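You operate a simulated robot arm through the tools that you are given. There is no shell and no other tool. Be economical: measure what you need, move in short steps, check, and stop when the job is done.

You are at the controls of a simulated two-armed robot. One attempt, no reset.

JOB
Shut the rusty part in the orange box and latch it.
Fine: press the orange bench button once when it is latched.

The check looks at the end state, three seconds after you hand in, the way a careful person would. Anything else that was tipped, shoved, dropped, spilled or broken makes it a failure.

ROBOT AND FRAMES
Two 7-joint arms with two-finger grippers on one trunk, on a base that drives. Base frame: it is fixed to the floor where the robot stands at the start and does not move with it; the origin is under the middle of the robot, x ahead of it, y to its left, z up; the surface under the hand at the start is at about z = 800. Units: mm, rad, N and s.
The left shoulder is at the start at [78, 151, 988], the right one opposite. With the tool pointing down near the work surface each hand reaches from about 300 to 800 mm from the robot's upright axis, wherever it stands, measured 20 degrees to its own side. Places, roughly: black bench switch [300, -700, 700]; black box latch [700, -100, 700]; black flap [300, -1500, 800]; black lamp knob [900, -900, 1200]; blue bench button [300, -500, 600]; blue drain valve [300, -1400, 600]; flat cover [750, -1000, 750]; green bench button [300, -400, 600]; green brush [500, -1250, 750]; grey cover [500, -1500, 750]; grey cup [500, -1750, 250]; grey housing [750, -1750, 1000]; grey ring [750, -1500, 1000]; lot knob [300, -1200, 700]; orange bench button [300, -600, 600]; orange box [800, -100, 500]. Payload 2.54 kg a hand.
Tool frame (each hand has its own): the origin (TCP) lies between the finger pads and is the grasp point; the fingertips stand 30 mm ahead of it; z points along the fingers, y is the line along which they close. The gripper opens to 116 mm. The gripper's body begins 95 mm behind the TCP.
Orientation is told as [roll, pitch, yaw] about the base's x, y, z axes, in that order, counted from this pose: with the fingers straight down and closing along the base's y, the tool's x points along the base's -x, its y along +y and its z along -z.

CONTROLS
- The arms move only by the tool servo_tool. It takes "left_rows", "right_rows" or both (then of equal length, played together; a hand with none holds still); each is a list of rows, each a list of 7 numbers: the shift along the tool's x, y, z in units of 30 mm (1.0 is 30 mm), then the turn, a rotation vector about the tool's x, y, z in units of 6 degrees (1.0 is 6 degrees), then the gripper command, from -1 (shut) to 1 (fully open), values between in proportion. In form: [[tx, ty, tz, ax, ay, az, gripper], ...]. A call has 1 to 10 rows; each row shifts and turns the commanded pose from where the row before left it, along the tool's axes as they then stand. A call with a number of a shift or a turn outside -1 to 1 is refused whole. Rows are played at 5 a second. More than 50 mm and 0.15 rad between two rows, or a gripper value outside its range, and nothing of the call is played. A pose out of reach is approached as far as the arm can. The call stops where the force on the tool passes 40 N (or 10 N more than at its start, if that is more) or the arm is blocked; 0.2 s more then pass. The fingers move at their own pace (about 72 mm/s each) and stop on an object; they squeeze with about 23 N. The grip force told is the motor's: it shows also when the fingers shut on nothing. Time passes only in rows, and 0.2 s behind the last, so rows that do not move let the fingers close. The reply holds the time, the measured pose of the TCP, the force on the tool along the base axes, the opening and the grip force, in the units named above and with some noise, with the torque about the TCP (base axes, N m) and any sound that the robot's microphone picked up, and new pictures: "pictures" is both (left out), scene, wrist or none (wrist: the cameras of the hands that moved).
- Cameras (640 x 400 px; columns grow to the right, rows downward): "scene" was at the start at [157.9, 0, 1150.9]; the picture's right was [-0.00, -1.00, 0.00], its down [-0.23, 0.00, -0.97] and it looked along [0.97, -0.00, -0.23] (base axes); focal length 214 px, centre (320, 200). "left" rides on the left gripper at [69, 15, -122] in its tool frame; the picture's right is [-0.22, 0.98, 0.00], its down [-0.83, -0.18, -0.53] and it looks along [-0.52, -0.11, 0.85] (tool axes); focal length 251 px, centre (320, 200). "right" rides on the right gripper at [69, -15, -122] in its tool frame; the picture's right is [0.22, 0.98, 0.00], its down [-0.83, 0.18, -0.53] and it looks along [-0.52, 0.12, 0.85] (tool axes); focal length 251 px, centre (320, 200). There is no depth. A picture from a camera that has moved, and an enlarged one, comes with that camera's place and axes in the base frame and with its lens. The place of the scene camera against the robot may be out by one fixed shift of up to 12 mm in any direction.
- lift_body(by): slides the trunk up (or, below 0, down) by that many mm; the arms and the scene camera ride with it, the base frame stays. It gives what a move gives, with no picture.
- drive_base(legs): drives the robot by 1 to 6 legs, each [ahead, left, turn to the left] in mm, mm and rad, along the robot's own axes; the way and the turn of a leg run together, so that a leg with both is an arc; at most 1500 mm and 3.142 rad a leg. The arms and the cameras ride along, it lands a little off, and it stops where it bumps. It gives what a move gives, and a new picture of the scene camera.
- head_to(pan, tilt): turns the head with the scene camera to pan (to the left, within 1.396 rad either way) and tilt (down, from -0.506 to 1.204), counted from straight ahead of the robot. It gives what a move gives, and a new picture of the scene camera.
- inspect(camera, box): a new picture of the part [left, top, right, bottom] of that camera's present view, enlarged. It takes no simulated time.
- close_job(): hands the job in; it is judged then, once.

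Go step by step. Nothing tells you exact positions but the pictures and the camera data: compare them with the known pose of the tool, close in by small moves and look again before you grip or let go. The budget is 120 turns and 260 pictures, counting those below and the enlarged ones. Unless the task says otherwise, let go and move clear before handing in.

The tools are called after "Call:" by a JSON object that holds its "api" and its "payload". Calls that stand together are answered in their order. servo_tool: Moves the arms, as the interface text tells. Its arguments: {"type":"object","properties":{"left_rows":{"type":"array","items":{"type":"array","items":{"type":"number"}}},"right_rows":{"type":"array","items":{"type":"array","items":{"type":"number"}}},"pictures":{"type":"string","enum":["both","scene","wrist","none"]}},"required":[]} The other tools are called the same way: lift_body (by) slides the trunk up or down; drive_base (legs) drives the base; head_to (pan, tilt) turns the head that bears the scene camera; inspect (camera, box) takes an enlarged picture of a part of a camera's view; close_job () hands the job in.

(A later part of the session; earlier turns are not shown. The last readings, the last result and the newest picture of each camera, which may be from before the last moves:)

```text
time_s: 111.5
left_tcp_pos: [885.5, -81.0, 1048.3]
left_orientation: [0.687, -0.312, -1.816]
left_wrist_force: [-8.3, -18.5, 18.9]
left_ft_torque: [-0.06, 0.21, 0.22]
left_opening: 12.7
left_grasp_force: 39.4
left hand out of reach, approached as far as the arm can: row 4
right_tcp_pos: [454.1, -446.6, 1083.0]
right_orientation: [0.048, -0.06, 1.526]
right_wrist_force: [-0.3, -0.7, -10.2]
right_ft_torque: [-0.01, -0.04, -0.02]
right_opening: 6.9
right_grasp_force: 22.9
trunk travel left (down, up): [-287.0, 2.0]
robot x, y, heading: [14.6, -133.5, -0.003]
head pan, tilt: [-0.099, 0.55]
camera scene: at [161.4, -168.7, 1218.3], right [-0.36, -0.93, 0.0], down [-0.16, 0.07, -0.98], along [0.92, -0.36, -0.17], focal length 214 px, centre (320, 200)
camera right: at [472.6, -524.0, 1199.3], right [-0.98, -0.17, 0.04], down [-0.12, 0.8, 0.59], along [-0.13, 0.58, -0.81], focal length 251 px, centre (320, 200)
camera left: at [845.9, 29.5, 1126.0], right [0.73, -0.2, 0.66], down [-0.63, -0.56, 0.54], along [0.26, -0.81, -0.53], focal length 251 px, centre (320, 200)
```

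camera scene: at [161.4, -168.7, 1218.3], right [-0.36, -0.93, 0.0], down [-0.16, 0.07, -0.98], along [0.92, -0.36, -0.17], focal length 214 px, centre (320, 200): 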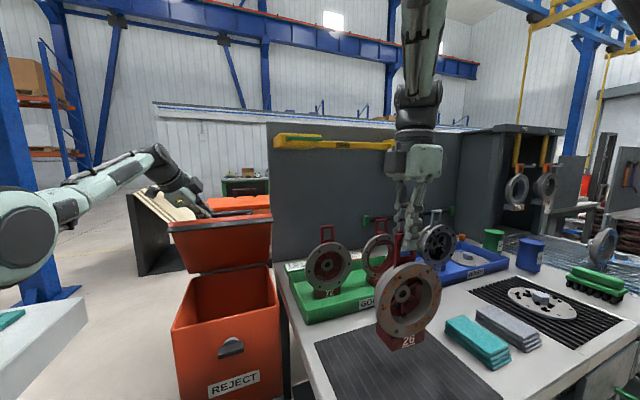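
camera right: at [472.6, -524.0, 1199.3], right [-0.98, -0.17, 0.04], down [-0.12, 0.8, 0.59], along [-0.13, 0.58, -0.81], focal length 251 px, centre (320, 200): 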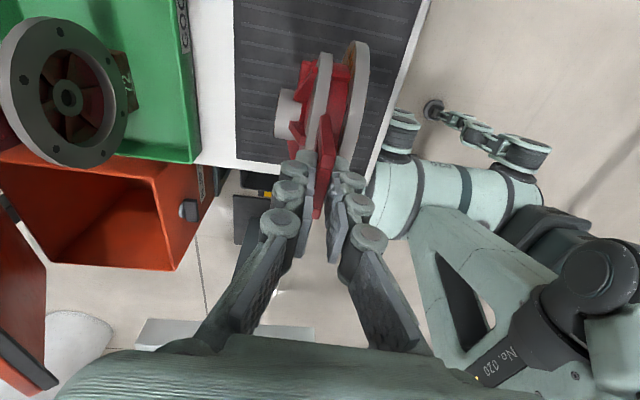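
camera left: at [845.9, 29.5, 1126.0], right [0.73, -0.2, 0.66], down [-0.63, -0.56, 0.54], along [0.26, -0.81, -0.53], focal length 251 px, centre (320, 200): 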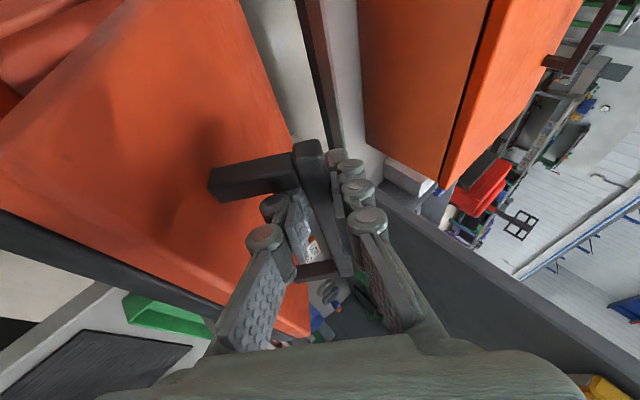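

Good, the left wrist moved to y≈0. Now I'll carry the part diagonally toward the box mouth, passing clear of part 72, and stop at x≈680 to check.

Call:
{"api": "servo_tool", "payload": {"right_rows": [[-0.7, -0.6, 0, 0, 0, 0, -1], [-0.75, -0.65, 0, 0, 0, 0, -1], [-0.75, -0.65, 0, 0, 0, 0, -1], [-0.75, -0.65, 0, 0, 0, 0, -1], [-0.75, -0.65, 0, 0, 0, 0, -1], [-0.75, -0.65, 0, 0, 0, 0, -1], [-0.75, -0.65, 0, 0, 0, 0, -1], [-0.75, -0.65, 0, 0, 0, 0, -1], [-0.75, -0.65, 0, 0, 0, 0, -1], [-0.75, -0.65, 0, 0, 0, 0, -1]], "pictures": "both"}}

```text
time_s: 113.8
left_tcp_pos: [887.2, -80.4, 1049.0]
left_orientation: [0.688, -0.31, -1.818]
left_wrist_force: [-8.4, -19.3, 18.1]
left_ft_torque: [-0.25, 0.29, -0.17]
left_opening: 12.4
left_grasp_force: 39.6
right_tcp_pos: [667.4, -241.5, 1100.7]
right_orientation: [0.036, -0.033, 1.534]
right_wrist_force: [0.1, 0.0, -10.8]
right_ft_torque: [0.02, 0.01, -0.02]
right_opening: 7.0
right_grasp_force: 22.9
right hand out of reach, approached as far as the arm can: row 4, 5, 6
trunk travel left (down, up): [-287.0, 2.0]
robot x, y, heading: [11.3, -131.6, -0.003]
head pan, tilt: [-0.099, 0.55]
camera scene: at [164.3, -143.9, 1183.8], right [-0.1, -0.99, 0.0], down [-0.52, 0.06, -0.85], along [0.85, -0.09, -0.52], focal length 214 px, centre (320, 200)
camera right: at [683.8, -313.7, 1218.5], right [-0.98, -0.18, 0.03], down [-0.13, 0.81, 0.57], along [-0.12, 0.55, -0.82], focal length 251 px, centre (320, 200)
```

scene: 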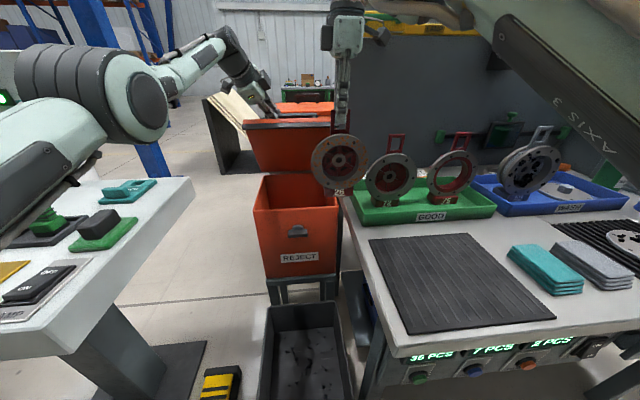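
right: 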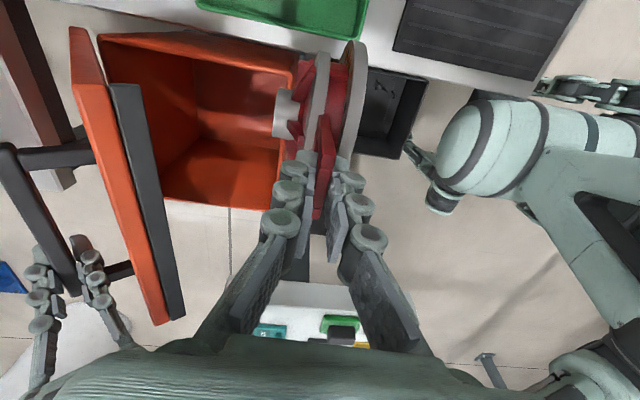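

Clear view of the open box: interior x 705–945, y −240..−20. I'll move above it to about (757,-145).

Call:
{"api": "servo_tool", "payload": {"right_rows": [[-0.64, -0.6, 0, 0, 0, 0, -1], [-0.64, -0.6, 0, 0, 0, 0, -1], [-0.64, -0.6, 0, 0, 0, 0, -1], [-0.64, -0.6, 0, 0, 0, 0, -1], [-0.64, -0.6, 0, 0, 0, 0, -1]], "pictures": "both"}}

```text
time_s: 115.0
left_tcp_pos: [886.1, -80.2, 1048.3]
left_orientation: [0.687, -0.311, -1.817]
left_wrist_force: [-8.4, -19.9, 19.8]
left_ft_torque: [0.08, 0.35, 0.22]
left_opening: 12.6
left_grasp_force: 39.3
right_tcp_pos: [696.7, -192.2, 1089.5]
right_orientation: [0.031, -0.036, 1.534]
right_wrist_force: [0.5, 0.0, -10.6]
right_ft_torque: [0.02, -0.05, 0.0]
right_opening: 6.9
right_grasp_force: 23.1
right hand out of reach, approached as far as the arm can: row 2, 3, 4, 5
trunk travel left (down, up): [-287.0, 2.0]
robot x, y, heading: [9.8, -133.6, -0.004]
head pan, tilt: [-0.099, 0.55]
camera scene: at [164.2, -144.0, 1183.8], right [-0.1, -0.99, 0.0], down [-0.52, 0.06, -0.85], along [0.85, -0.09, -0.52], focal length 214 px, centre (320, 200)
camera right: at [713.3, -263.7, 1208.9], right [-0.98, -0.18, 0.02], down [-0.13, 0.81, 0.57], along [-0.12, 0.55, -0.82], focal length 251 px, centre (320, 200)
```

scene: 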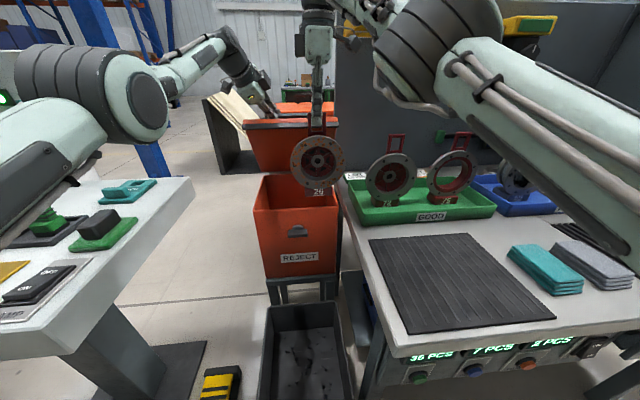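
right: 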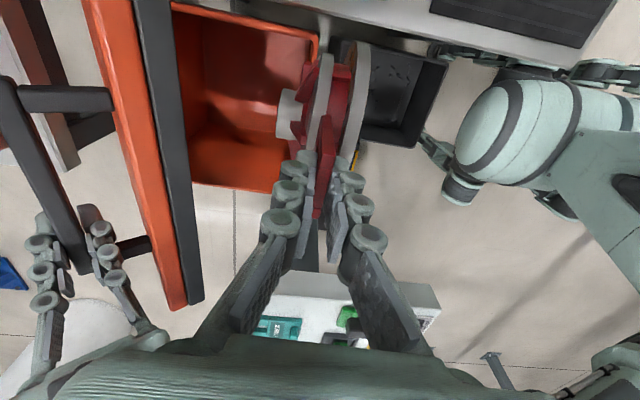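

Reach runs out with the tool vertical. I'll tilt the right tool 25° forward, so the part bottom leads into the box, while staying near x≈697.

Call:
{"api": "servo_tool", "payload": {"right_rows": [[0.4, 0.9, 0, 0, 0, 0, -1], [0.2, 0.9, 0, 0.5, 0, 0, -1], [0, 0, 0, 0.9, 0, 0, -1], [0, 0, 0, 0.9, 0, 0, -1], [0, 0, 0, 0.9, 0, 0, -1], [0, 0, 0, 0.9, 0, 0, -1]], "pictures": "both"}}

```text
time_s: 116.3
left_tcp_pos: [885.3, -80.5, 1047.2]
left_orientation: [0.687, -0.31, -1.817]
left_wrist_force: [-8.3, -20.4, 19.7]
left_ft_torque: [0.2, 0.2, 0.37]
left_opening: 12.6
left_grasp_force: 39.6
right_tcp_pos: [736.4, -249.3, 1139.7]
right_orientation: [-0.396, -0.035, 1.532]
right_wrist_force: [0.3, -0.5, -11.2]
right_ft_torque: [-0.04, 0.19, 0.01]
right_opening: 8.3
right_grasp_force: 22.7
right hand out of reach, approached as far as the arm can: row 2, 3, 4, 5, 6
trunk travel left (down, up): [-287.0, 2.0]
robot x, y, heading: [13.3, -131.8, -0.003]
head pan, tilt: [-0.099, 0.55]
camera scene: at [164.3, -144.1, 1183.8], right [-0.1, -0.99, 0.0], down [-0.52, 0.06, -0.85], along [0.85, -0.09, -0.52], focal length 214 px, centre (320, 200)
camera right: at [700.5, -320.1, 1255.4], right [-0.91, -0.17, -0.38], down [-0.34, 0.82, 0.45], along [0.24, 0.54, -0.81], focal length 251 px, centre (320, 200)
```

scene: 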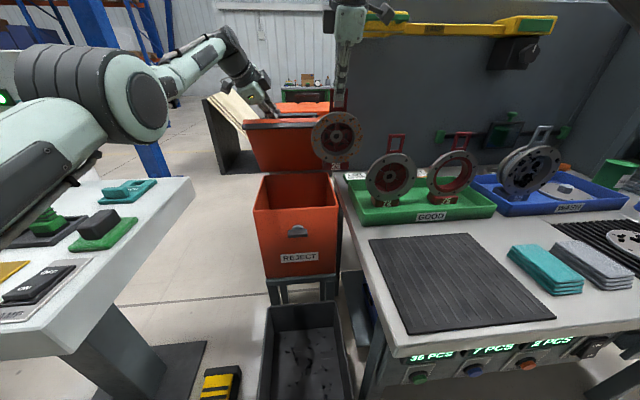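
right: 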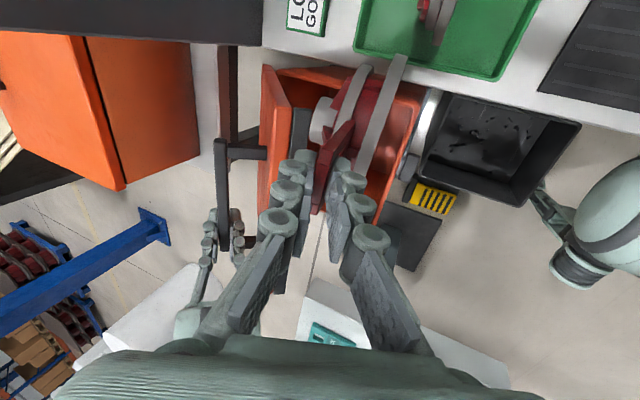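

The wrist seems limited in this yaw. I'll yaw the right tool back toward neutral by about 30° and see if it settles nearer the target.

Call:
{"api": "servo_tool", "payload": {"right_rows": [[0, 0, 0, 0, 0, 0.8, -1], [0, 0, 0, 0, 0, 0.8, -1], [0, 0, 0, 0, 0, 0.8, -1], [0, 0, 0, 0, 0, 0.8, -1], [0, 0, 0, 0, 0, 0.8, -1], [0, 0, 0, 0, 0, 0.8, -1]], "pictures": "both"}}

```text
time_s: 117.8
left_tcp_pos: [886.4, -80.9, 1047.8]
left_orientation: [0.687, -0.31, -1.817]
left_wrist_force: [-5.8, -19.7, 19.4]
left_ft_torque: [0.13, 0.32, 0.2]
left_opening: 12.6
left_grasp_force: 39.3
right_tcp_pos: [736.0, -248.3, 1139.8]
right_orientation: [-0.336, -0.217, 1.06]
right_wrist_force: [-1.8, -0.5, -10.9]
right_ft_torque: [-0.24, 0.37, -0.04]
right_opening: 8.7
right_grasp_force: 23.1
trunk travel left (down, up): [-287.0, 2.0]
robot x, y, heading: [12.3, -131.9, -0.002]
head pan, tilt: [-0.099, 0.55]
camera scene: at [164.4, -144.1, 1183.7], right [-0.1, -0.99, 0.0], down [-0.52, 0.06, -0.85], along [0.85, -0.09, -0.52], focal length 214 px, centre (320, 200)
camera right: at [668.6, -316.5, 1241.5], right [-0.87, 0.33, -0.36], down [0.05, 0.79, 0.61], along [0.49, 0.52, -0.7], focal length 251 px, centre (320, 200)
```

scene: 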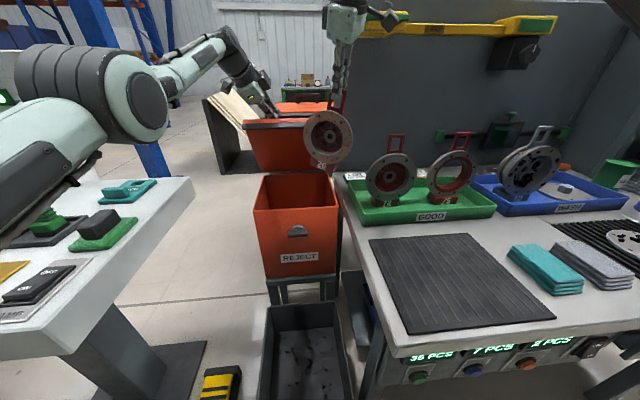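
right: 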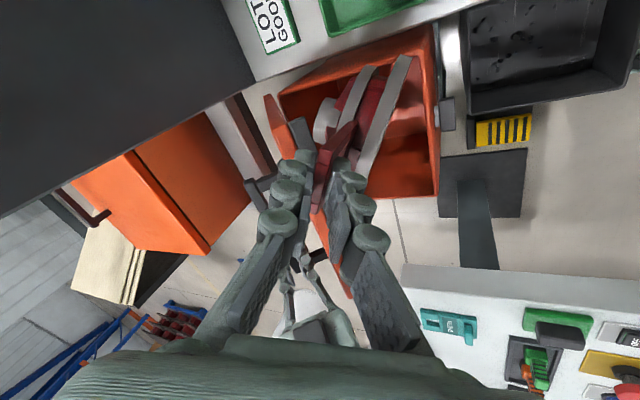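

Reachable now. I'll move left and down in small steps into the mouth.

Call:
{"api": "servo_tool", "payload": {"right_rows": [[-0.35, 0.57, 0.46, 0, 0, 0, -1], [-0.35, 0.57, 0.46, 0, 0, 0, -1], [-0.35, 0.57, 0.46, 0, 0, 0, -1], [-0.35, 0.57, 0.46, 0, 0, 0, -1]], "pictures": "both"}}

```text
time_s: 118.8
left_tcp_pos: [886.7, -80.3, 1048.7]
left_orientation: [0.688, -0.31, -1.815]
left_wrist_force: [-0.6, -21.7, 17.7]
left_ft_torque: [-0.08, 0.07, 0.16]
left_opening: 12.3
left_grasp_force: 39.7
right_tcp_pos: [772.2, -191.4, 1101.1]
right_orientation: [-0.331, -0.217, 1.06]
right_wrist_force: [-8.5, -1.1, -10.8]
right_ft_torque: [-0.23, 0.46, 0.14]
right_opening: 9.5
right_grasp_force: 22.7
right hand out of reach, approached as far as the arm can: row 1, 2, 3, 4
trunk travel left (down, up): [-287.0, 2.0]
robot x, y, heading: [12.7, -136.0, -0.005]
head pan, tilt: [-0.099, 0.55]
camera scene: at [164.5, -144.1, 1183.8], right [-0.1, -0.99, 0.0], down [-0.52, 0.06, -0.85], along [0.85, -0.09, -0.52], focal length 214 px, centre (320, 200)
camera right: at [705.9, -259.4, 1203.8], right [-0.88, 0.33, -0.36], down [0.05, 0.79, 0.61], along [0.48, 0.52, -0.71], focal length 251 px, centre (320, 200)
```

scene: 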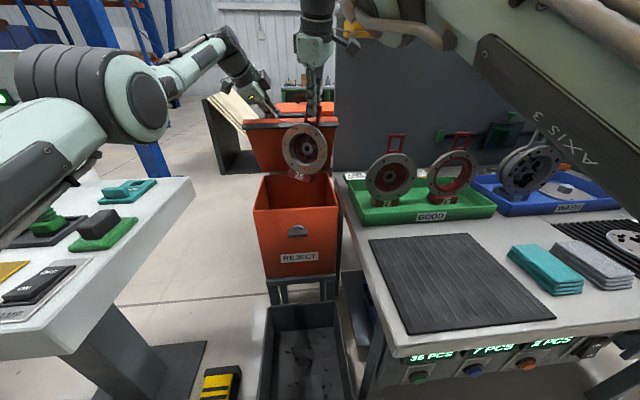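
right: 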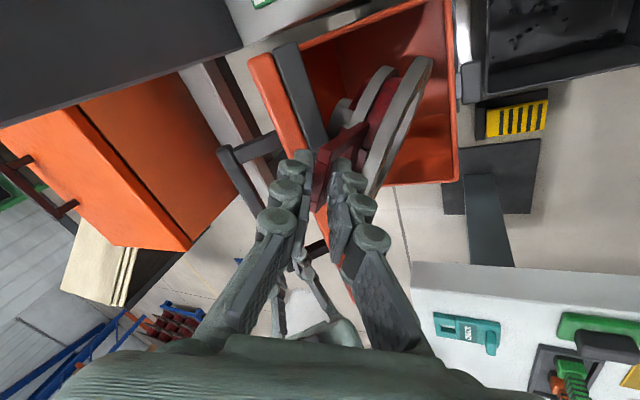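

The part is touching the lid edge. I'll back away in x and go down.

Call:
{"api": "servo_tool", "payload": {"right_rows": [[0.3, 0.5, -0.1, 0, 0, 0, -1], [0.1, 0.5, 0.28, 0, 0, 0, -1], [0.07, 0.49, 0.28, 0, 0, 0, -1], [0.07, 0.49, 0.28, 0, 0, 0, -1]], "pictures": "wrist"}}

```text
time_s: 119.8
left_tcp_pos: [885.6, -80.2, 1047.4]
left_orientation: [0.687, -0.309, -1.815]
left_wrist_force: [8.2, -20.2, 12.9]
left_ft_torque: [-0.69, -0.12, -0.07]
left_opening: 12.4
left_grasp_force: 39.4
right_tcp_pos: [779.9, -185.4, 1085.8]
right_orientation: [-0.332, -0.214, 1.059]
right_wrist_force: [-22.1, -7.0, -0.1]
right_ft_torque: [-0.43, 0.76, 0.6]
right_opening: 10.5
right_grasp_force: 22.9
right hand out of reach, approached as far as the arm can: row 1, 2, 3, 4
trunk travel left (down, up): [-287.0, 2.0]
robot x, y, heading: [13.0, -133.0, -0.006]
head pan, tilt: [-0.099, 0.55]
camera right: at [712.4, -253.0, 1189.4], right [-0.87, 0.33, -0.36], down [0.05, 0.79, 0.61], along [0.48, 0.52, -0.71], focal length 251 px, centre (320, 200)
```

right: 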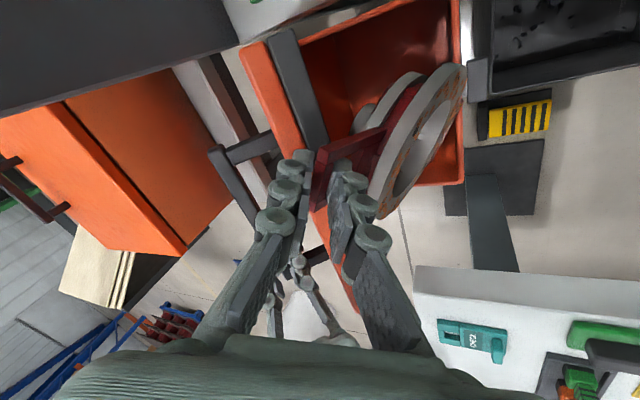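

The wrist limit pushes the part into the lid. I'll retreat to the last good pose, then change to an orientation nearer neutral.

Call:
{"api": "servo_tool", "payload": {"right_rows": [[0.53, -0.14, -0.57, 0, 0, 0, -1], [0.53, -0.14, -0.57, 0, 0, 0, -1], [0.53, -0.14, -0.57, 0, 0, 0, -1], [0.53, -0.14, -0.57, 0, 0, 0, -1]], "pictures": "wrist"}}

```text
time_s: 120.8
left_tcp_pos: [885.8, -80.9, 1047.9]
left_orientation: [0.685, -0.31, -1.813]
left_wrist_force: [-5.3, -21.7, 19.5]
left_ft_torque: [0.13, 0.28, 0.5]
left_opening: 12.8
left_grasp_force: 38.9
right_tcp_pos: [738.0, -248.8, 1140.3]
right_orientation: [-0.337, -0.218, 1.061]
right_wrist_force: [-1.2, -0.5, -10.1]
right_ft_torque: [-0.12, 0.3, 0.03]
right_opening: 9.4
right_grasp_force: 23.0
trunk travel left (down, up): [-287.0, 2.0]
robot x, y, heading: [12.0, -131.1, -0.008]
head pan, tilt: [-0.099, 0.55]
camera right: at [670.5, -316.5, 1243.3], right [-0.87, 0.33, -0.36], down [0.04, 0.79, 0.61], along [0.49, 0.52, -0.7], focal length 251 px, centre (320, 200)
```

right: 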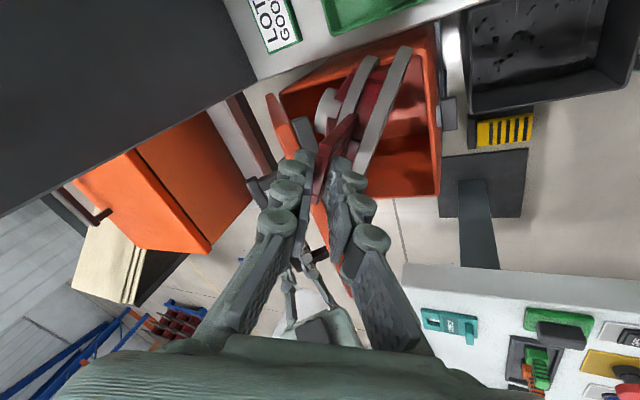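

The part is still held well. I'll rotate the right tool about its own axis to neutral yaw, keeping the forward tilt.

Call:
{"api": "servo_tool", "payload": {"right_rows": [[0, 0, 0, 0, 0, 1, -1], [0, 0, 0, 0, 0, 1, -1], [0, 0, 0, 0, 0, 1, -1], [0, 0, 0, 0, 0, 1, -1], [0, 0, 0, 0, 0, 1, -1], [0, 0, 0, 0, 0, 1, -1], [0, 0, 0, 0, 0, 1, -1], [0, 0, 0, 0, 0, 1, -1], [0, 0, 0, 0, 0, 1, -1]], "pictures": "none"}}

Call:
{"api": "servo_tool", "payload": {"right_rows": [[0.5, 0.8, 0.2, 0, 0, 0, -1], [0.5, 0.8, 0.2, 0, 0, 0, -1]], "pictures": "both"}}

```text
time_s: 122.8
left_tcp_pos: [885.1, -81.5, 1047.2]
left_orientation: [0.687, -0.312, -1.816]
left_wrist_force: [-7.4, -22.0, 17.1]
left_ft_torque: [0.04, 0.0, 0.54]
left_opening: 12.7
left_grasp_force: 39.5
right_tcp_pos: [738.4, -249.3, 1143.8]
right_orientation: [-0.015, -0.404, 0.081]
right_wrist_force: [0.9, 0.3, 0.2]
right_ft_torque: [0.04, 0.01, 0.04]
right_opening: 0.0
right_grasp_force: 23.0
trunk travel left (down, up): [-287.0, 2.0]
robot x, y, heading: [9.7, -133.9, -0.004]
head pan, tilt: [-0.099, 0.55]
```

```text
time_s: 123.3
left_tcp_pos: [885.2, -80.6, 1047.9]
left_orientation: [0.687, -0.31, -1.816]
left_wrist_force: [-8.4, -21.4, 15.3]
left_ft_torque: [0.05, 0.33, 0.31]
left_opening: 12.9
left_grasp_force: 39.6
right_tcp_pos: [747.2, -220.3, 1139.8]
right_orientation: [-0.015, -0.397, 0.086]
right_wrist_force: [-1.1, -0.2, -0.3]
right_ft_torque: [-0.01, 0.0, -0.01]
right_opening: 0.0
right_grasp_force: 23.4
right hand out of reach, approached as far as the arm can: row 1, 2
trunk travel left (down, up): [-287.0, 2.0]
robot x, y, heading: [12.4, -130.7, 0.001]
head pan, tilt: [-0.099, 0.55]
camera scene: at [163.6, -143.9, 1183.9], right [-0.1, -0.99, 0.0], down [-0.52, 0.06, -0.85], along [0.85, -0.09, -0.52], focal length 214 px, centre (320, 200)
camera right: at [638.1, -242.8, 1225.3], right [-0.27, 0.96, -0.1], down [0.54, 0.24, 0.81], along [0.8, 0.17, -0.58], focal length 251 px, centre (320, 200)
```

scene: 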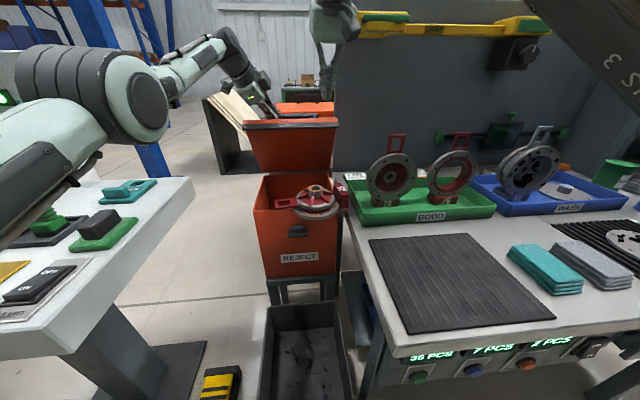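
right: 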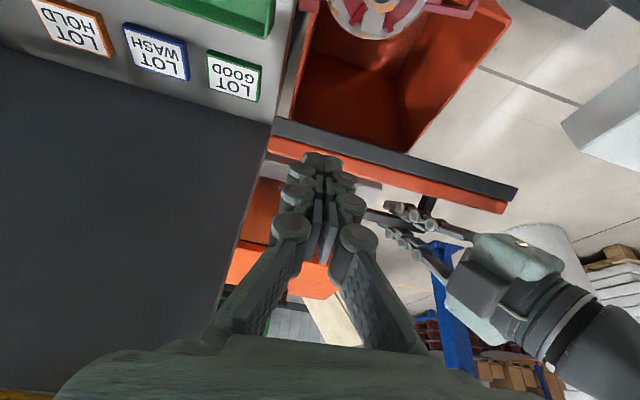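

The part slipped from the grip and landed across the box rim. I'll look closely.

Call:
{"api": "inspect", "payload": {"camera": "scene", "box": [240, 160, 360, 240]}}

Call:
{"api": "inspect", "payload": {"camera": "right", "box": [260, 0, 540, 200]}}

```text
5.00 times, centred on (300, 200) of scene
camera zoom: at [163.6, -143.9, 1183.9], right [-0.1, -0.99, 0.0], down [-0.52, 0.06, -0.85], along [0.85, -0.09, -0.52], focal length 1072 px, centre (420, 200)
```

zoom: 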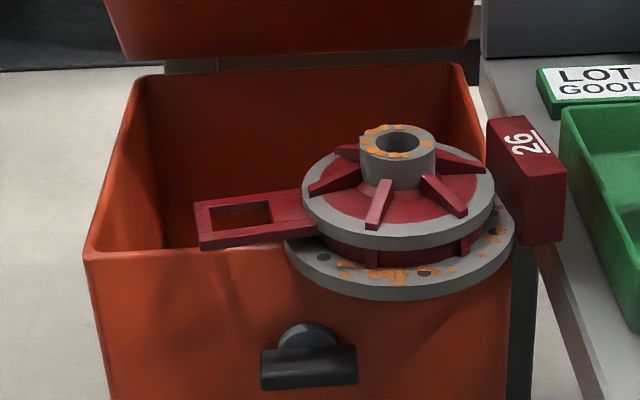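

```text
2.00 times, centred on (400, 100) of right
camera zoom: at [638.1, -242.8, 1225.3], right [-0.27, 0.96, -0.1], down [0.54, 0.24, 0.81], along [0.8, 0.17, -0.58], focal length 503 px, centre (160, 400)
```

zoom: 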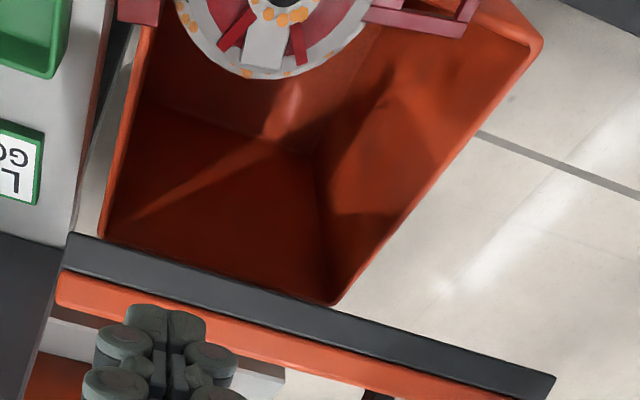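

The part lies flat, hub up, on the front-right rim. Its hub, a cylinder about 45 mm wide, is at about (715,-191) with its top near z≈895, so it can be gripped from above. I'll set the right tool vertical above it with the fingers open.

Call:
{"api": "servo_tool", "payload": {"right_rows": [[0.51, 0.15, 0.3, 0, 0.8, 0, 0.3], [0.45, 0.2, 0.6, 0, 0.8, 0, 0.3], [0.39, 0.2, 0.6, 0, 0.8, 0, 0.3], [0.33, 0.2, 0.6, 0, 0.8, 0, 0.3], [0.26, 0.2, 0.6, 0, 0.6, -0.5, 0.3], [0, 0, 0, 0, 0, -0.4, 0.3]], "pictures": "both"}}

```text
time_s: 124.8
left_tcp_pos: [884.9, -78.7, 1048.5]
left_orientation: [0.686, -0.311, -1.817]
left_wrist_force: [-7.9, -21.0, 15.4]
left_ft_torque: [0.19, 0.43, 0.29]
left_opening: 12.5
left_grasp_force: 39.7
right_tcp_pos: [705.3, -220.1, 1043.9]
right_orientation: [-0.015, 0.001, 0.172]
right_wrist_force: [0.1, -0.5, -0.4]
right_ft_torque: [0.0, -0.02, 0.01]
right_opening: 75.5
right_grasp_force: 0.1
right hand out of reach, approached as far as the arm can: row 1, 2, 3, 4
trunk travel left (down, up): [-287.0, 2.0]
robot x, y, heading: [11.8, -132.5, -0.003]
head pan, tilt: [-0.099, 0.55]
camera scene: at [163.6, -143.9, 1183.9], right [-0.1, -0.99, 0.0], down [-0.52, 0.06, -0.85], along [0.85, -0.09, -0.52], focal length 214 px, centre (320, 200)
camera right: at [640.6, -245.4, 1166.1], right [-0.38, 0.92, -0.02], down [0.78, 0.33, 0.53], along [0.5, 0.19, -0.85], focal length 251 px, centre (320, 200)
```

scene: 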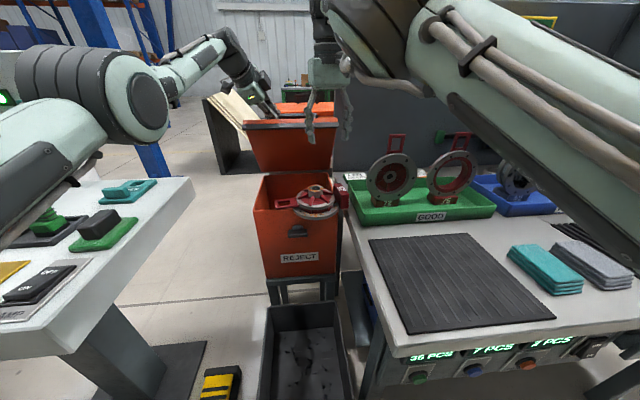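
right: 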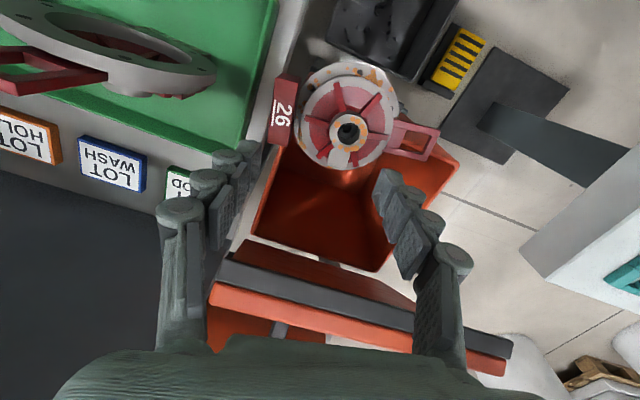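

The hub is at (707,-189). I'll move over it and descend partway.

Call:
{"api": "servo_tool", "payload": {"right_rows": [[-0.12, 0.5, 0.6, 0, 0, 0, 0.3], [-0.12, 0.5, 0.8, 0, 0, 0, 0.3], [0, 0, 0.9, 0, 0, 0, 0.3], [0, 0, 0.9, 0, 0, 0, 0.3]], "pictures": "both"}}

Call:
{"api": "inspect", "payload": {"camera": "scene", "box": [240, 120, 370, 240]}}

```text
time_s: 125.8
left_tcp_pos: [886.1, -80.2, 1047.6]
left_orientation: [0.686, -0.311, -1.817]
left_wrist_force: [-6.2, -21.7, 15.0]
left_ft_torque: [0.13, 0.26, 0.3]
left_opening: 12.5
left_grasp_force: 39.3
right_tcp_pos: [723.2, -200.4, 958.8]
right_orientation: [-0.016, 0.004, 0.171]
right_wrist_force: [-0.7, 0.3, 0.3]
right_ft_torque: [0.0, -0.03, 0.02]
right_opening: 75.3
right_grasp_force: 0.1
right hand out of reach, approached as far as the arm can: row 2, 3, 4
trunk travel left (down, up): [-287.0, 2.0]
robot x, y, heading: [11.6, -135.8, -0.004]
head pan, tilt: [-0.099, 0.55]
camera scene: at [163.7, -143.9, 1183.9], right [-0.1, -0.99, 0.0], down [-0.52, 0.06, -0.85], along [0.85, -0.09, -0.52], focal length 214 px, centre (320, 200)
camera right: at [658.9, -224.8, 1080.9], right [-0.38, 0.93, -0.02], down [0.78, 0.33, 0.53], along [0.49, 0.19, -0.85], focal length 251 px, centre (320, 200)
```

scene: 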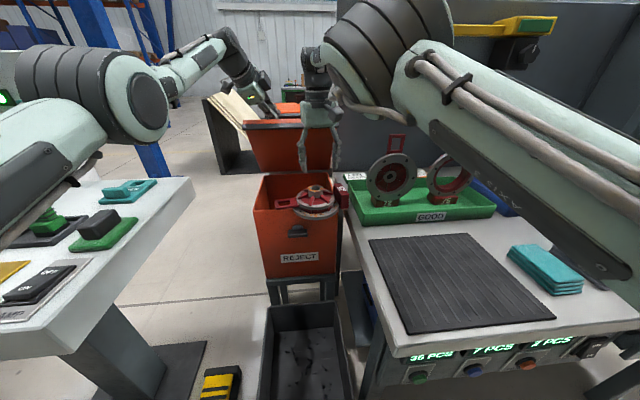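
right: 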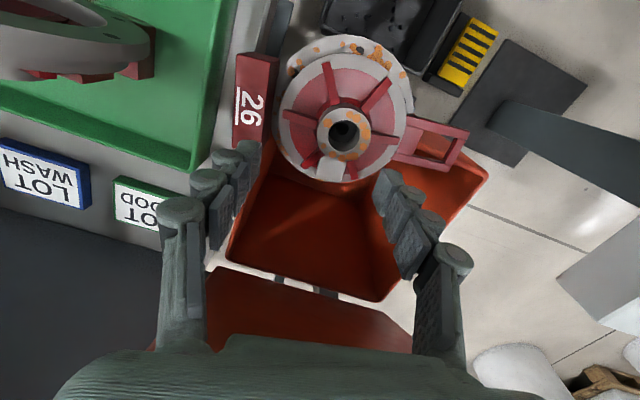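

```text
3.33 times, centred on (305, 180) of scene
camera zoom: at [163.7, -143.9, 1183.9], right [-0.1, -0.99, 0.0], down [-0.52, 0.06, -0.85], along [0.85, -0.09, -0.52], focal length 715 px, centre (370, 267)
```

zoom: 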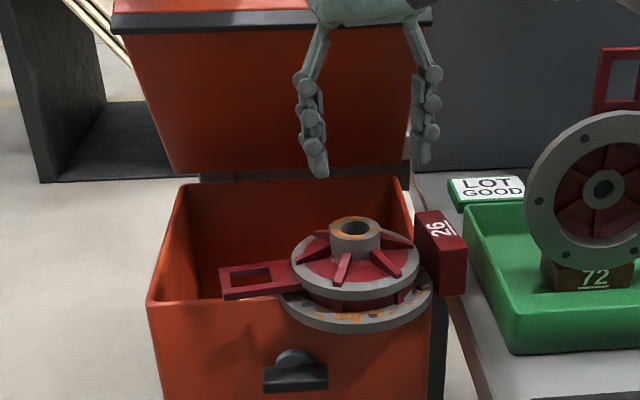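

The arm's joint limit drags it off to +x/−y. I'll lean the wrist to the right (roll) to gain room while re-centring.

Call:
{"api": "servo_tool", "payload": {"right_rows": [[0.15, 0.2, 0, -0.8, 0, 0, 0.3], [0.15, 0.2, 0, -0.8, 0, 0, 0.3], [0.15, 0.2, 0, -0.8, 0, 0, 0.3], [0.1, 0, 0, 0, 0, 0, 0.3]], "pictures": "wrist"}}

```text
time_s: 126.8
left_tcp_pos: [886.0, -79.8, 1048.3]
left_orientation: [0.686, -0.31, -1.816]
left_wrist_force: [-7.3, -21.8, 16.4]
left_ft_torque: [0.16, 0.27, 0.35]
left_opening: 12.8
left_grasp_force: 39.4
right_tcp_pos: [704.0, -186.9, 960.6]
right_orientation: [0.235, -0.001, 0.172]
right_wrist_force: [-0.6, -0.5, 0.2]
right_ft_torque: [-0.01, -0.01, -0.01]
right_opening: 75.2
right_grasp_force: 0.1
trunk travel left (down, up): [-287.0, 2.0]
robot x, y, heading: [13.1, -132.1, -0.004]
head pan, tilt: [-0.099, 0.55]
camera right: at [643.1, -240.2, 1075.8], right [-0.37, 0.9, 0.23], down [0.8, 0.19, 0.56], along [0.46, 0.39, -0.8], focal length 251 px, centre (320, 200)
```

right: 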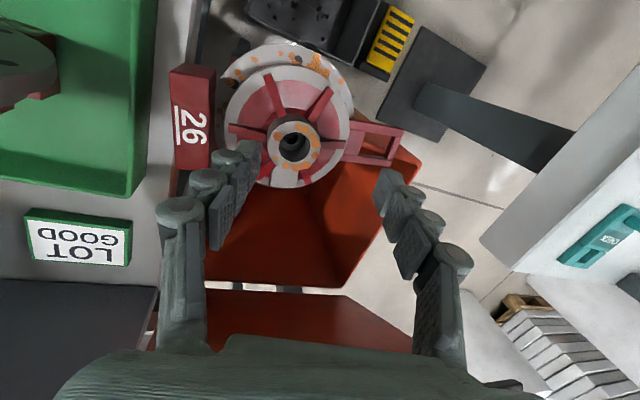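

Leaning works. The hub is at (706,-190). I'll descend onto it.

Call:
{"api": "servo_tool", "payload": {"right_rows": [[0, -0.35, 0.7, 0, 0, 0, 0.3], [0, -0.35, 0.7, 0, 0, 0, 0.3], [0, 0, 0, 0, 0, 0, 0.3]], "pictures": "both"}}

Call:
{"api": "inspect", "payload": {"camera": "scene", "box": [240, 120, 370, 240]}}

```text
time_s: 127.5
left_tcp_pos: [884.3, -80.5, 1048.5]
left_orientation: [0.688, -0.31, -1.815]
left_wrist_force: [-6.5, -21.1, 15.8]
left_ft_torque: [0.13, 0.3, 0.38]
left_opening: 12.7
left_grasp_force: 39.2
right_tcp_pos: [708.6, -197.1, 915.2]
right_orientation: [0.236, -0.001, 0.174]
right_wrist_force: [-0.5, 0.2, -0.1]
right_ft_torque: [-0.02, -0.01, -0.04]
right_opening: 75.6
right_grasp_force: 0.0
trunk travel left (down, up): [-287.0, 2.0]
robot x, y, heading: [10.2, -133.5, -0.004]
head pan, tilt: [-0.099, 0.55]
camera scene: at [163.7, -144.0, 1183.9], right [-0.1, -0.99, 0.0], down [-0.52, 0.06, -0.85], along [0.85, -0.09, -0.52], focal length 214 px, centre (320, 200)
camera right: at [648.3, -250.3, 1029.8], right [-0.37, 0.9, 0.23], down [0.81, 0.19, 0.56], along [0.46, 0.39, -0.8], focal length 251 px, centre (320, 200)
```

scene: 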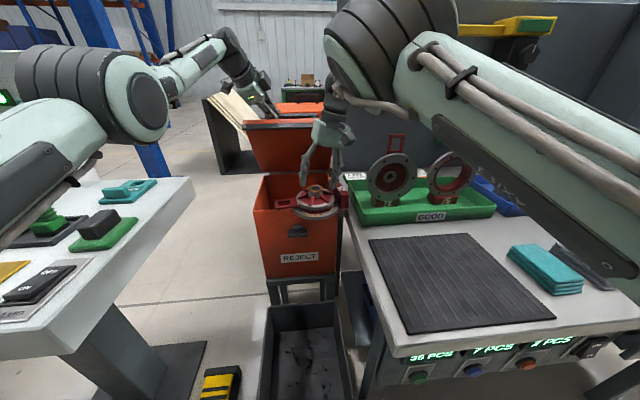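
right: 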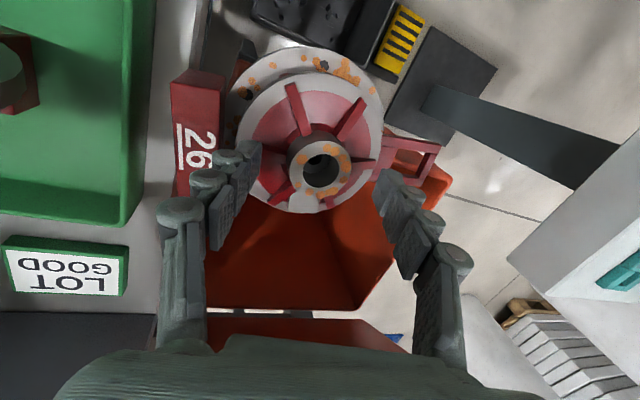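

```text
3.33 times, centred on (305, 180) of scene
camera zoom: at [163.7, -144.0, 1183.9], right [-0.1, -0.99, 0.0], down [-0.52, 0.06, -0.85], along [0.85, -0.09, -0.52], focal length 715 px, centre (370, 267)
```

zoom: 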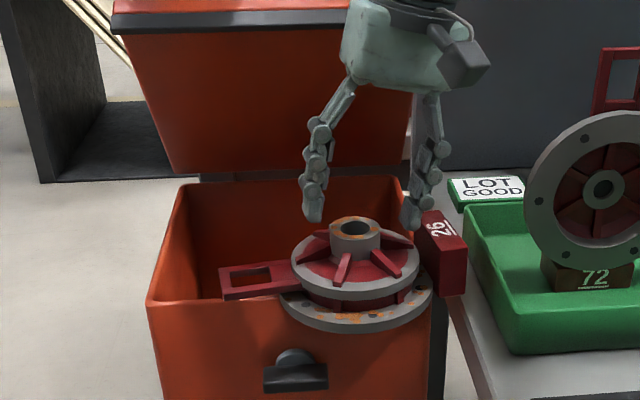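

Centred on the hub. I'll go 17 mm lower and close.

Call:
{"api": "servo_tool", "payload": {"right_rows": [[0, -0.13, 0.55, 0, 0, 0, 0.3], [0, 0, 0, 0, 0, 0, -0.6], [0, 0, 0, 0, 0, 0, -1], [0, 0, 0, 0, 0, 0, -1], [0, 0, 0, 0, 0, 0, -1]], "pictures": "wrist"}}

Call:
{"api": "inspect", "payload": {"camera": "scene", "box": [240, 120, 370, 240]}}

```text
time_s: 128.8
left_tcp_pos: [885.1, -80.3, 1048.5]
left_orientation: [0.687, -0.311, -1.817]
left_wrist_force: [-5.3, -23.7, 14.2]
left_ft_torque: [0.38, -0.01, 0.7]
left_opening: 12.5
left_grasp_force: 38.7
right_tcp_pos: [709.6, -195.6, 900.6]
right_orientation: [0.237, 0.001, 0.175]
right_wrist_force: [1.3, 6.6, 6.7]
right_ft_torque: [0.0, -0.08, 0.14]
right_opening: 45.1
right_grasp_force: 22.4
trunk travel left (down, up): [-287.0, 2.0]
robot x, y, heading: [9.6, -127.7, -0.003]
head pan, tilt: [-0.099, 0.55]
camera right: at [649.0, -249.7, 1015.6], right [-0.38, 0.9, 0.23], down [0.81, 0.19, 0.56], along [0.46, 0.4, -0.8], focal length 251 px, centre (320, 200)
```

right: 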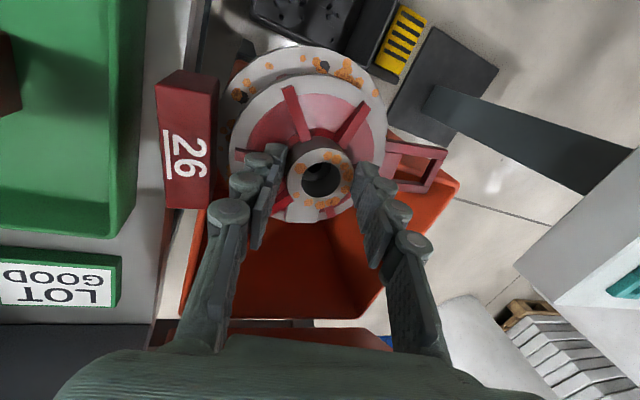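

```text
3.33 times, centred on (305, 180) of scene
camera zoom: at [163.5, -143.5, 1184.0], right [-0.1, -0.99, 0.0], down [-0.52, 0.06, -0.85], along [0.85, -0.09, -0.52], focal length 715 px, centre (370, 267)
```

zoom: 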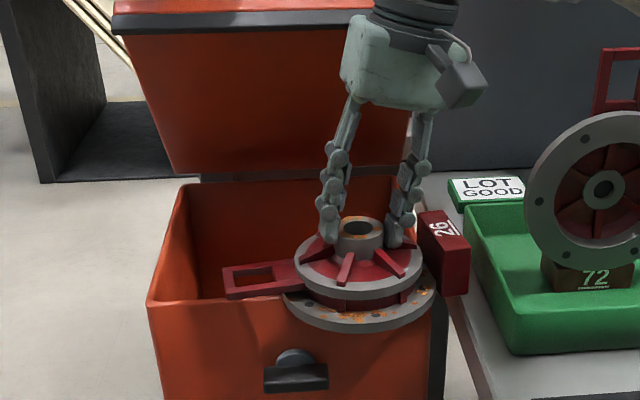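

The hub is gripped. I'll lift gently by 15 mm and check.

Call:
{"api": "servo_tool", "payload": {"right_rows": [[0, 0.05, -0.2, 0, 0, 0, -1], [0, 0.07, -0.3, 0, 0, 0, -1], [0, 0, 0, 0, 0, 0, -1]], "pictures": "wrist"}}

Call:
{"api": "inspect", "payload": {"camera": "scene", "box": [240, 120, 370, 240]}}

```text
time_s: 129.6
left_tcp_pos: [885.9, -80.8, 1049.1]
left_orientation: [0.687, -0.311, -1.817]
left_wrist_force: [-11.1, -19.4, 18.5]
left_ft_torque: [0.22, 0.76, 0.16]
left_opening: 12.3
left_grasp_force: 39.0
right_tcp_pos: [707.8, -195.2, 913.1]
right_orientation: [0.236, 0.006, 0.173]
right_wrist_force: [-0.2, -0.4, -9.3]
right_ft_torque: [-0.07, 0.0, 0.0]
right_opening: 44.3
right_grasp_force: 23.1
trunk travel left (down, up): [-287.0, 2.0]
robot x, y, heading: [15.2, -134.1, -0.006]
head pan, tilt: [-0.099, 0.55]
camera right: at [647.6, -250.1, 1027.8], right [-0.37, 0.9, 0.23], down [0.81, 0.19, 0.56], along [0.46, 0.39, -0.8], focal length 251 px, centre (320, 200)
```

right: 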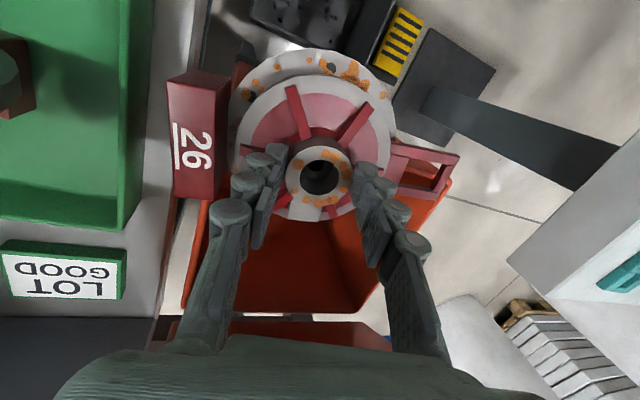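

```text
3.33 times, centred on (305, 180) of scene
camera zoom: at [164.1, -144.0, 1183.7], right [-0.1, -0.99, 0.0], down [-0.52, 0.06, -0.85], along [0.85, -0.09, -0.52], focal length 715 px, centre (370, 267)
```

zoom: 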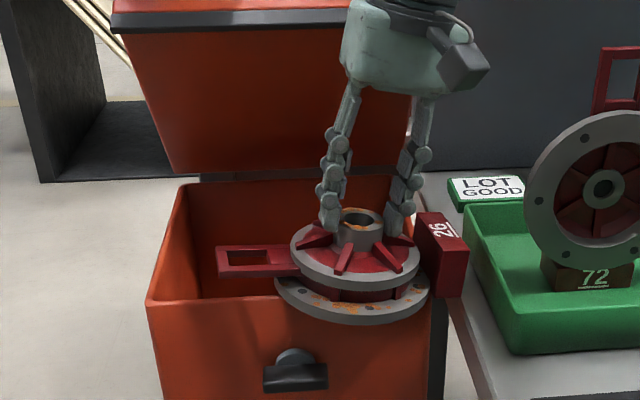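

Held fully (9.3 N). I'll raise 15 mm and move inward over the box.

Call:
{"api": "servo_tool", "payload": {"right_rows": [[0, 0.12, -0.5, 0, 0, 0, -1], [-0.5, -0.05, 0, 0, 0, 0, -1], [-0.5, -0.05, 0, 0, 0, 0, -1], [-0.5, -0.05, 0, 0, 0, 0, -1], [-0.5, -0.05, 0, 0, 0, 0, -1]], "pictures": "both"}}

```text
time_s: 130.5
left_tcp_pos: [889.3, -81.4, 1049.9]
left_orientation: [0.7, -0.313, -1.817]
left_wrist_force: [1.8, -3.6, 5.2]
left_ft_torque: [0.63, 0.57, 0.4]
left_opening: 13.0
left_grasp_force: 39.7
right_tcp_pos: [735.8, -192.8, 928.6]
right_orientation: [0.234, 0.016, 0.17]
right_wrist_force: [-15.6, -3.3, -0.5]
right_ft_torque: [0.03, -2.3, -0.72]
right_opening: 43.4
right_grasp_force: 23.6
trunk travel left (down, up): [-287.0, 2.0]
robot x, y, heading: [7.0, -132.9, -0.004]
head pan, tilt: [-0.099, 0.55]
stopped in row 4 (right hand): the force on the tool passed its limit at 66 N (the readings are from after the stop); the commanded pose is now the measured one
camera scene: at [164.3, -142.6, 1183.6], right [-0.11, -0.99, 0.0], down [-0.52, 0.06, -0.85], along [0.85, -0.09, -0.52], focal length 214 px, centre (320, 200)
camera right: at [677.5, -246.2, 1045.3], right [-0.37, 0.9, 0.23], down [0.81, 0.19, 0.55], along [0.45, 0.39, -0.8], focal length 251 px, centre (320, 200)
```

scene: 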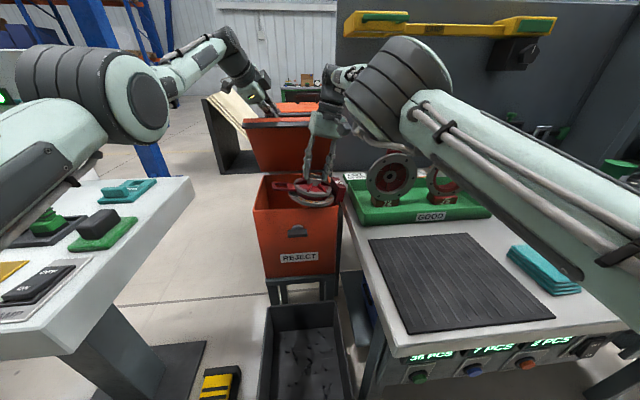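
right: 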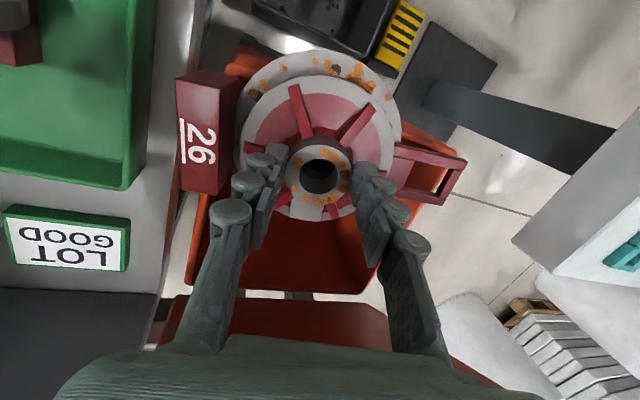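

Contact: the hand hits the lid edge. I'll back off, raise, and pitch the tool forward so the wrist stays away from the lid.

Call:
{"api": "servo_tool", "payload": {"right_rows": [[0.5, 0.2, -0.4, 0, 0, 0, -1], [0, 0.1, -0.3, 0, -0.7, 0, -1], [0, 0, 0, 0, -0.7, 0, -1], [0, 0, 0, 0, -0.7, 0, -1], [0, 0, 0, 0, -0.7, 0, -1], [0, 0, 0, 0, -0.7, 0, -1]], "pictures": "both"}}

```text
time_s: 131.9
left_tcp_pos: [888.9, -81.2, 1049.4]
left_orientation: [0.698, -0.312, -1.818]
left_wrist_force: [-7.8, -10.0, 19.1]
left_ft_torque: [-0.32, 0.34, -0.35]
left_opening: 13.0
left_grasp_force: 39.6
right_tcp_pos: [767.0, -216.3, 962.2]
right_orientation: [0.255, -0.341, 0.085]
right_wrist_force: [-0.5, 0.5, -10.0]
right_ft_torque: [0.0, 0.32, -0.02]
right_opening: 43.4
right_grasp_force: 23.1
right hand out of reach, approached as far as the arm can: row 3, 4, 5, 6
trunk travel left (down, up): [-287.0, 2.0]
robot x, y, heading: [12.2, -132.9, -0.002]
head pan, tilt: [-0.099, 0.55]
camera scene: at [164.6, -143.2, 1183.7], right [-0.1, -0.99, 0.0], down [-0.52, 0.06, -0.85], along [0.85, -0.09, -0.52], focal length 214 px, centre (320, 200)
camera right: at [668.5, -269.0, 1045.4], right [-0.36, 0.92, 0.16], down [0.58, 0.09, 0.81], along [0.73, 0.38, -0.57], focal length 251 px, centre (320, 200)
```

scene: 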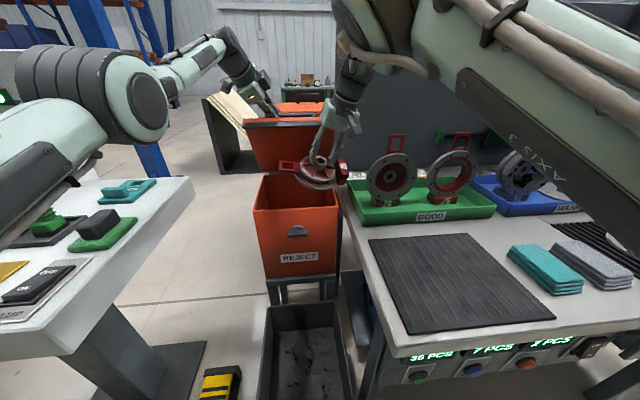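
right: 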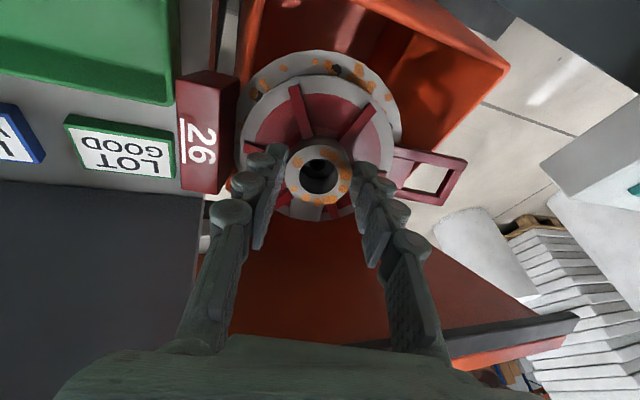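

The part is over the box at x≈785 but too far right. I'll lean more and shift left and down.

Call:
{"api": "servo_tool", "payload": {"right_rows": [[0.05, 0.42, 0.3, -0.7, 0, 0, -1], [0.05, 0.42, 0.3, -0.7, 0, 0, -1], [0.05, 0.42, 0.3, -0.7, 0, 0, -1], [0.05, 0.42, 0.3, -0.7, 0, 0, -1]], "pictures": "both"}}

```text
time_s: 132.9
left_tcp_pos: [889.8, -80.8, 1049.4]
left_orientation: [0.697, -0.312, -1.818]
left_wrist_force: [-8.1, -12.5, 17.9]
left_ft_torque: [-0.04, 0.24, 0.1]
left_opening: 12.8
left_grasp_force: 39.7
right_tcp_pos: [762.3, -153.5, 943.6]
right_orientation: [0.545, -0.344, 0.083]
right_wrist_force: [-0.9, 0.3, -10.5]
right_ft_torque: [-0.21, 0.26, -0.01]
right_opening: 43.4
right_grasp_force: 22.6
trunk travel left (down, up): [-287.0, 2.0]
robot x, y, heading: [14.6, -132.6, -0.01]
head pan, tilt: [-0.099, 0.55]
camera scene: at [164.6, -143.3, 1183.7], right [-0.1, -0.99, 0.0], down [-0.52, 0.06, -0.85], along [0.85, -0.09, -0.52], focal length 214 px, centre (320, 200)
camera right: at [672.4, -237.8, 1010.9], right [-0.44, 0.8, 0.4], down [0.6, -0.07, 0.8], along [0.67, 0.59, -0.45], focal length 251 px, centre (320, 200)
```

scene: 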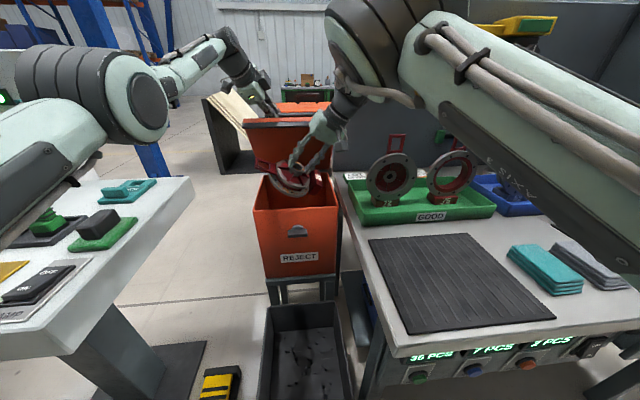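
right: 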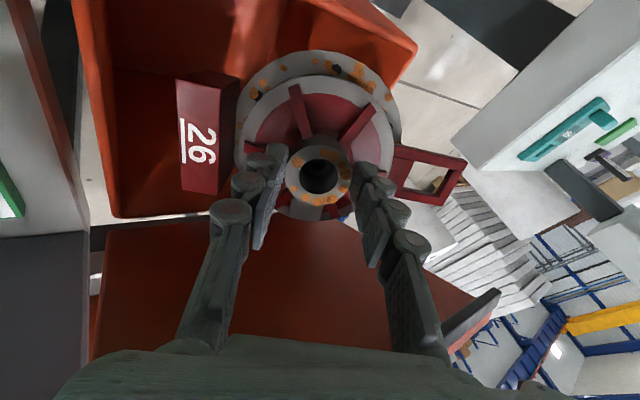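

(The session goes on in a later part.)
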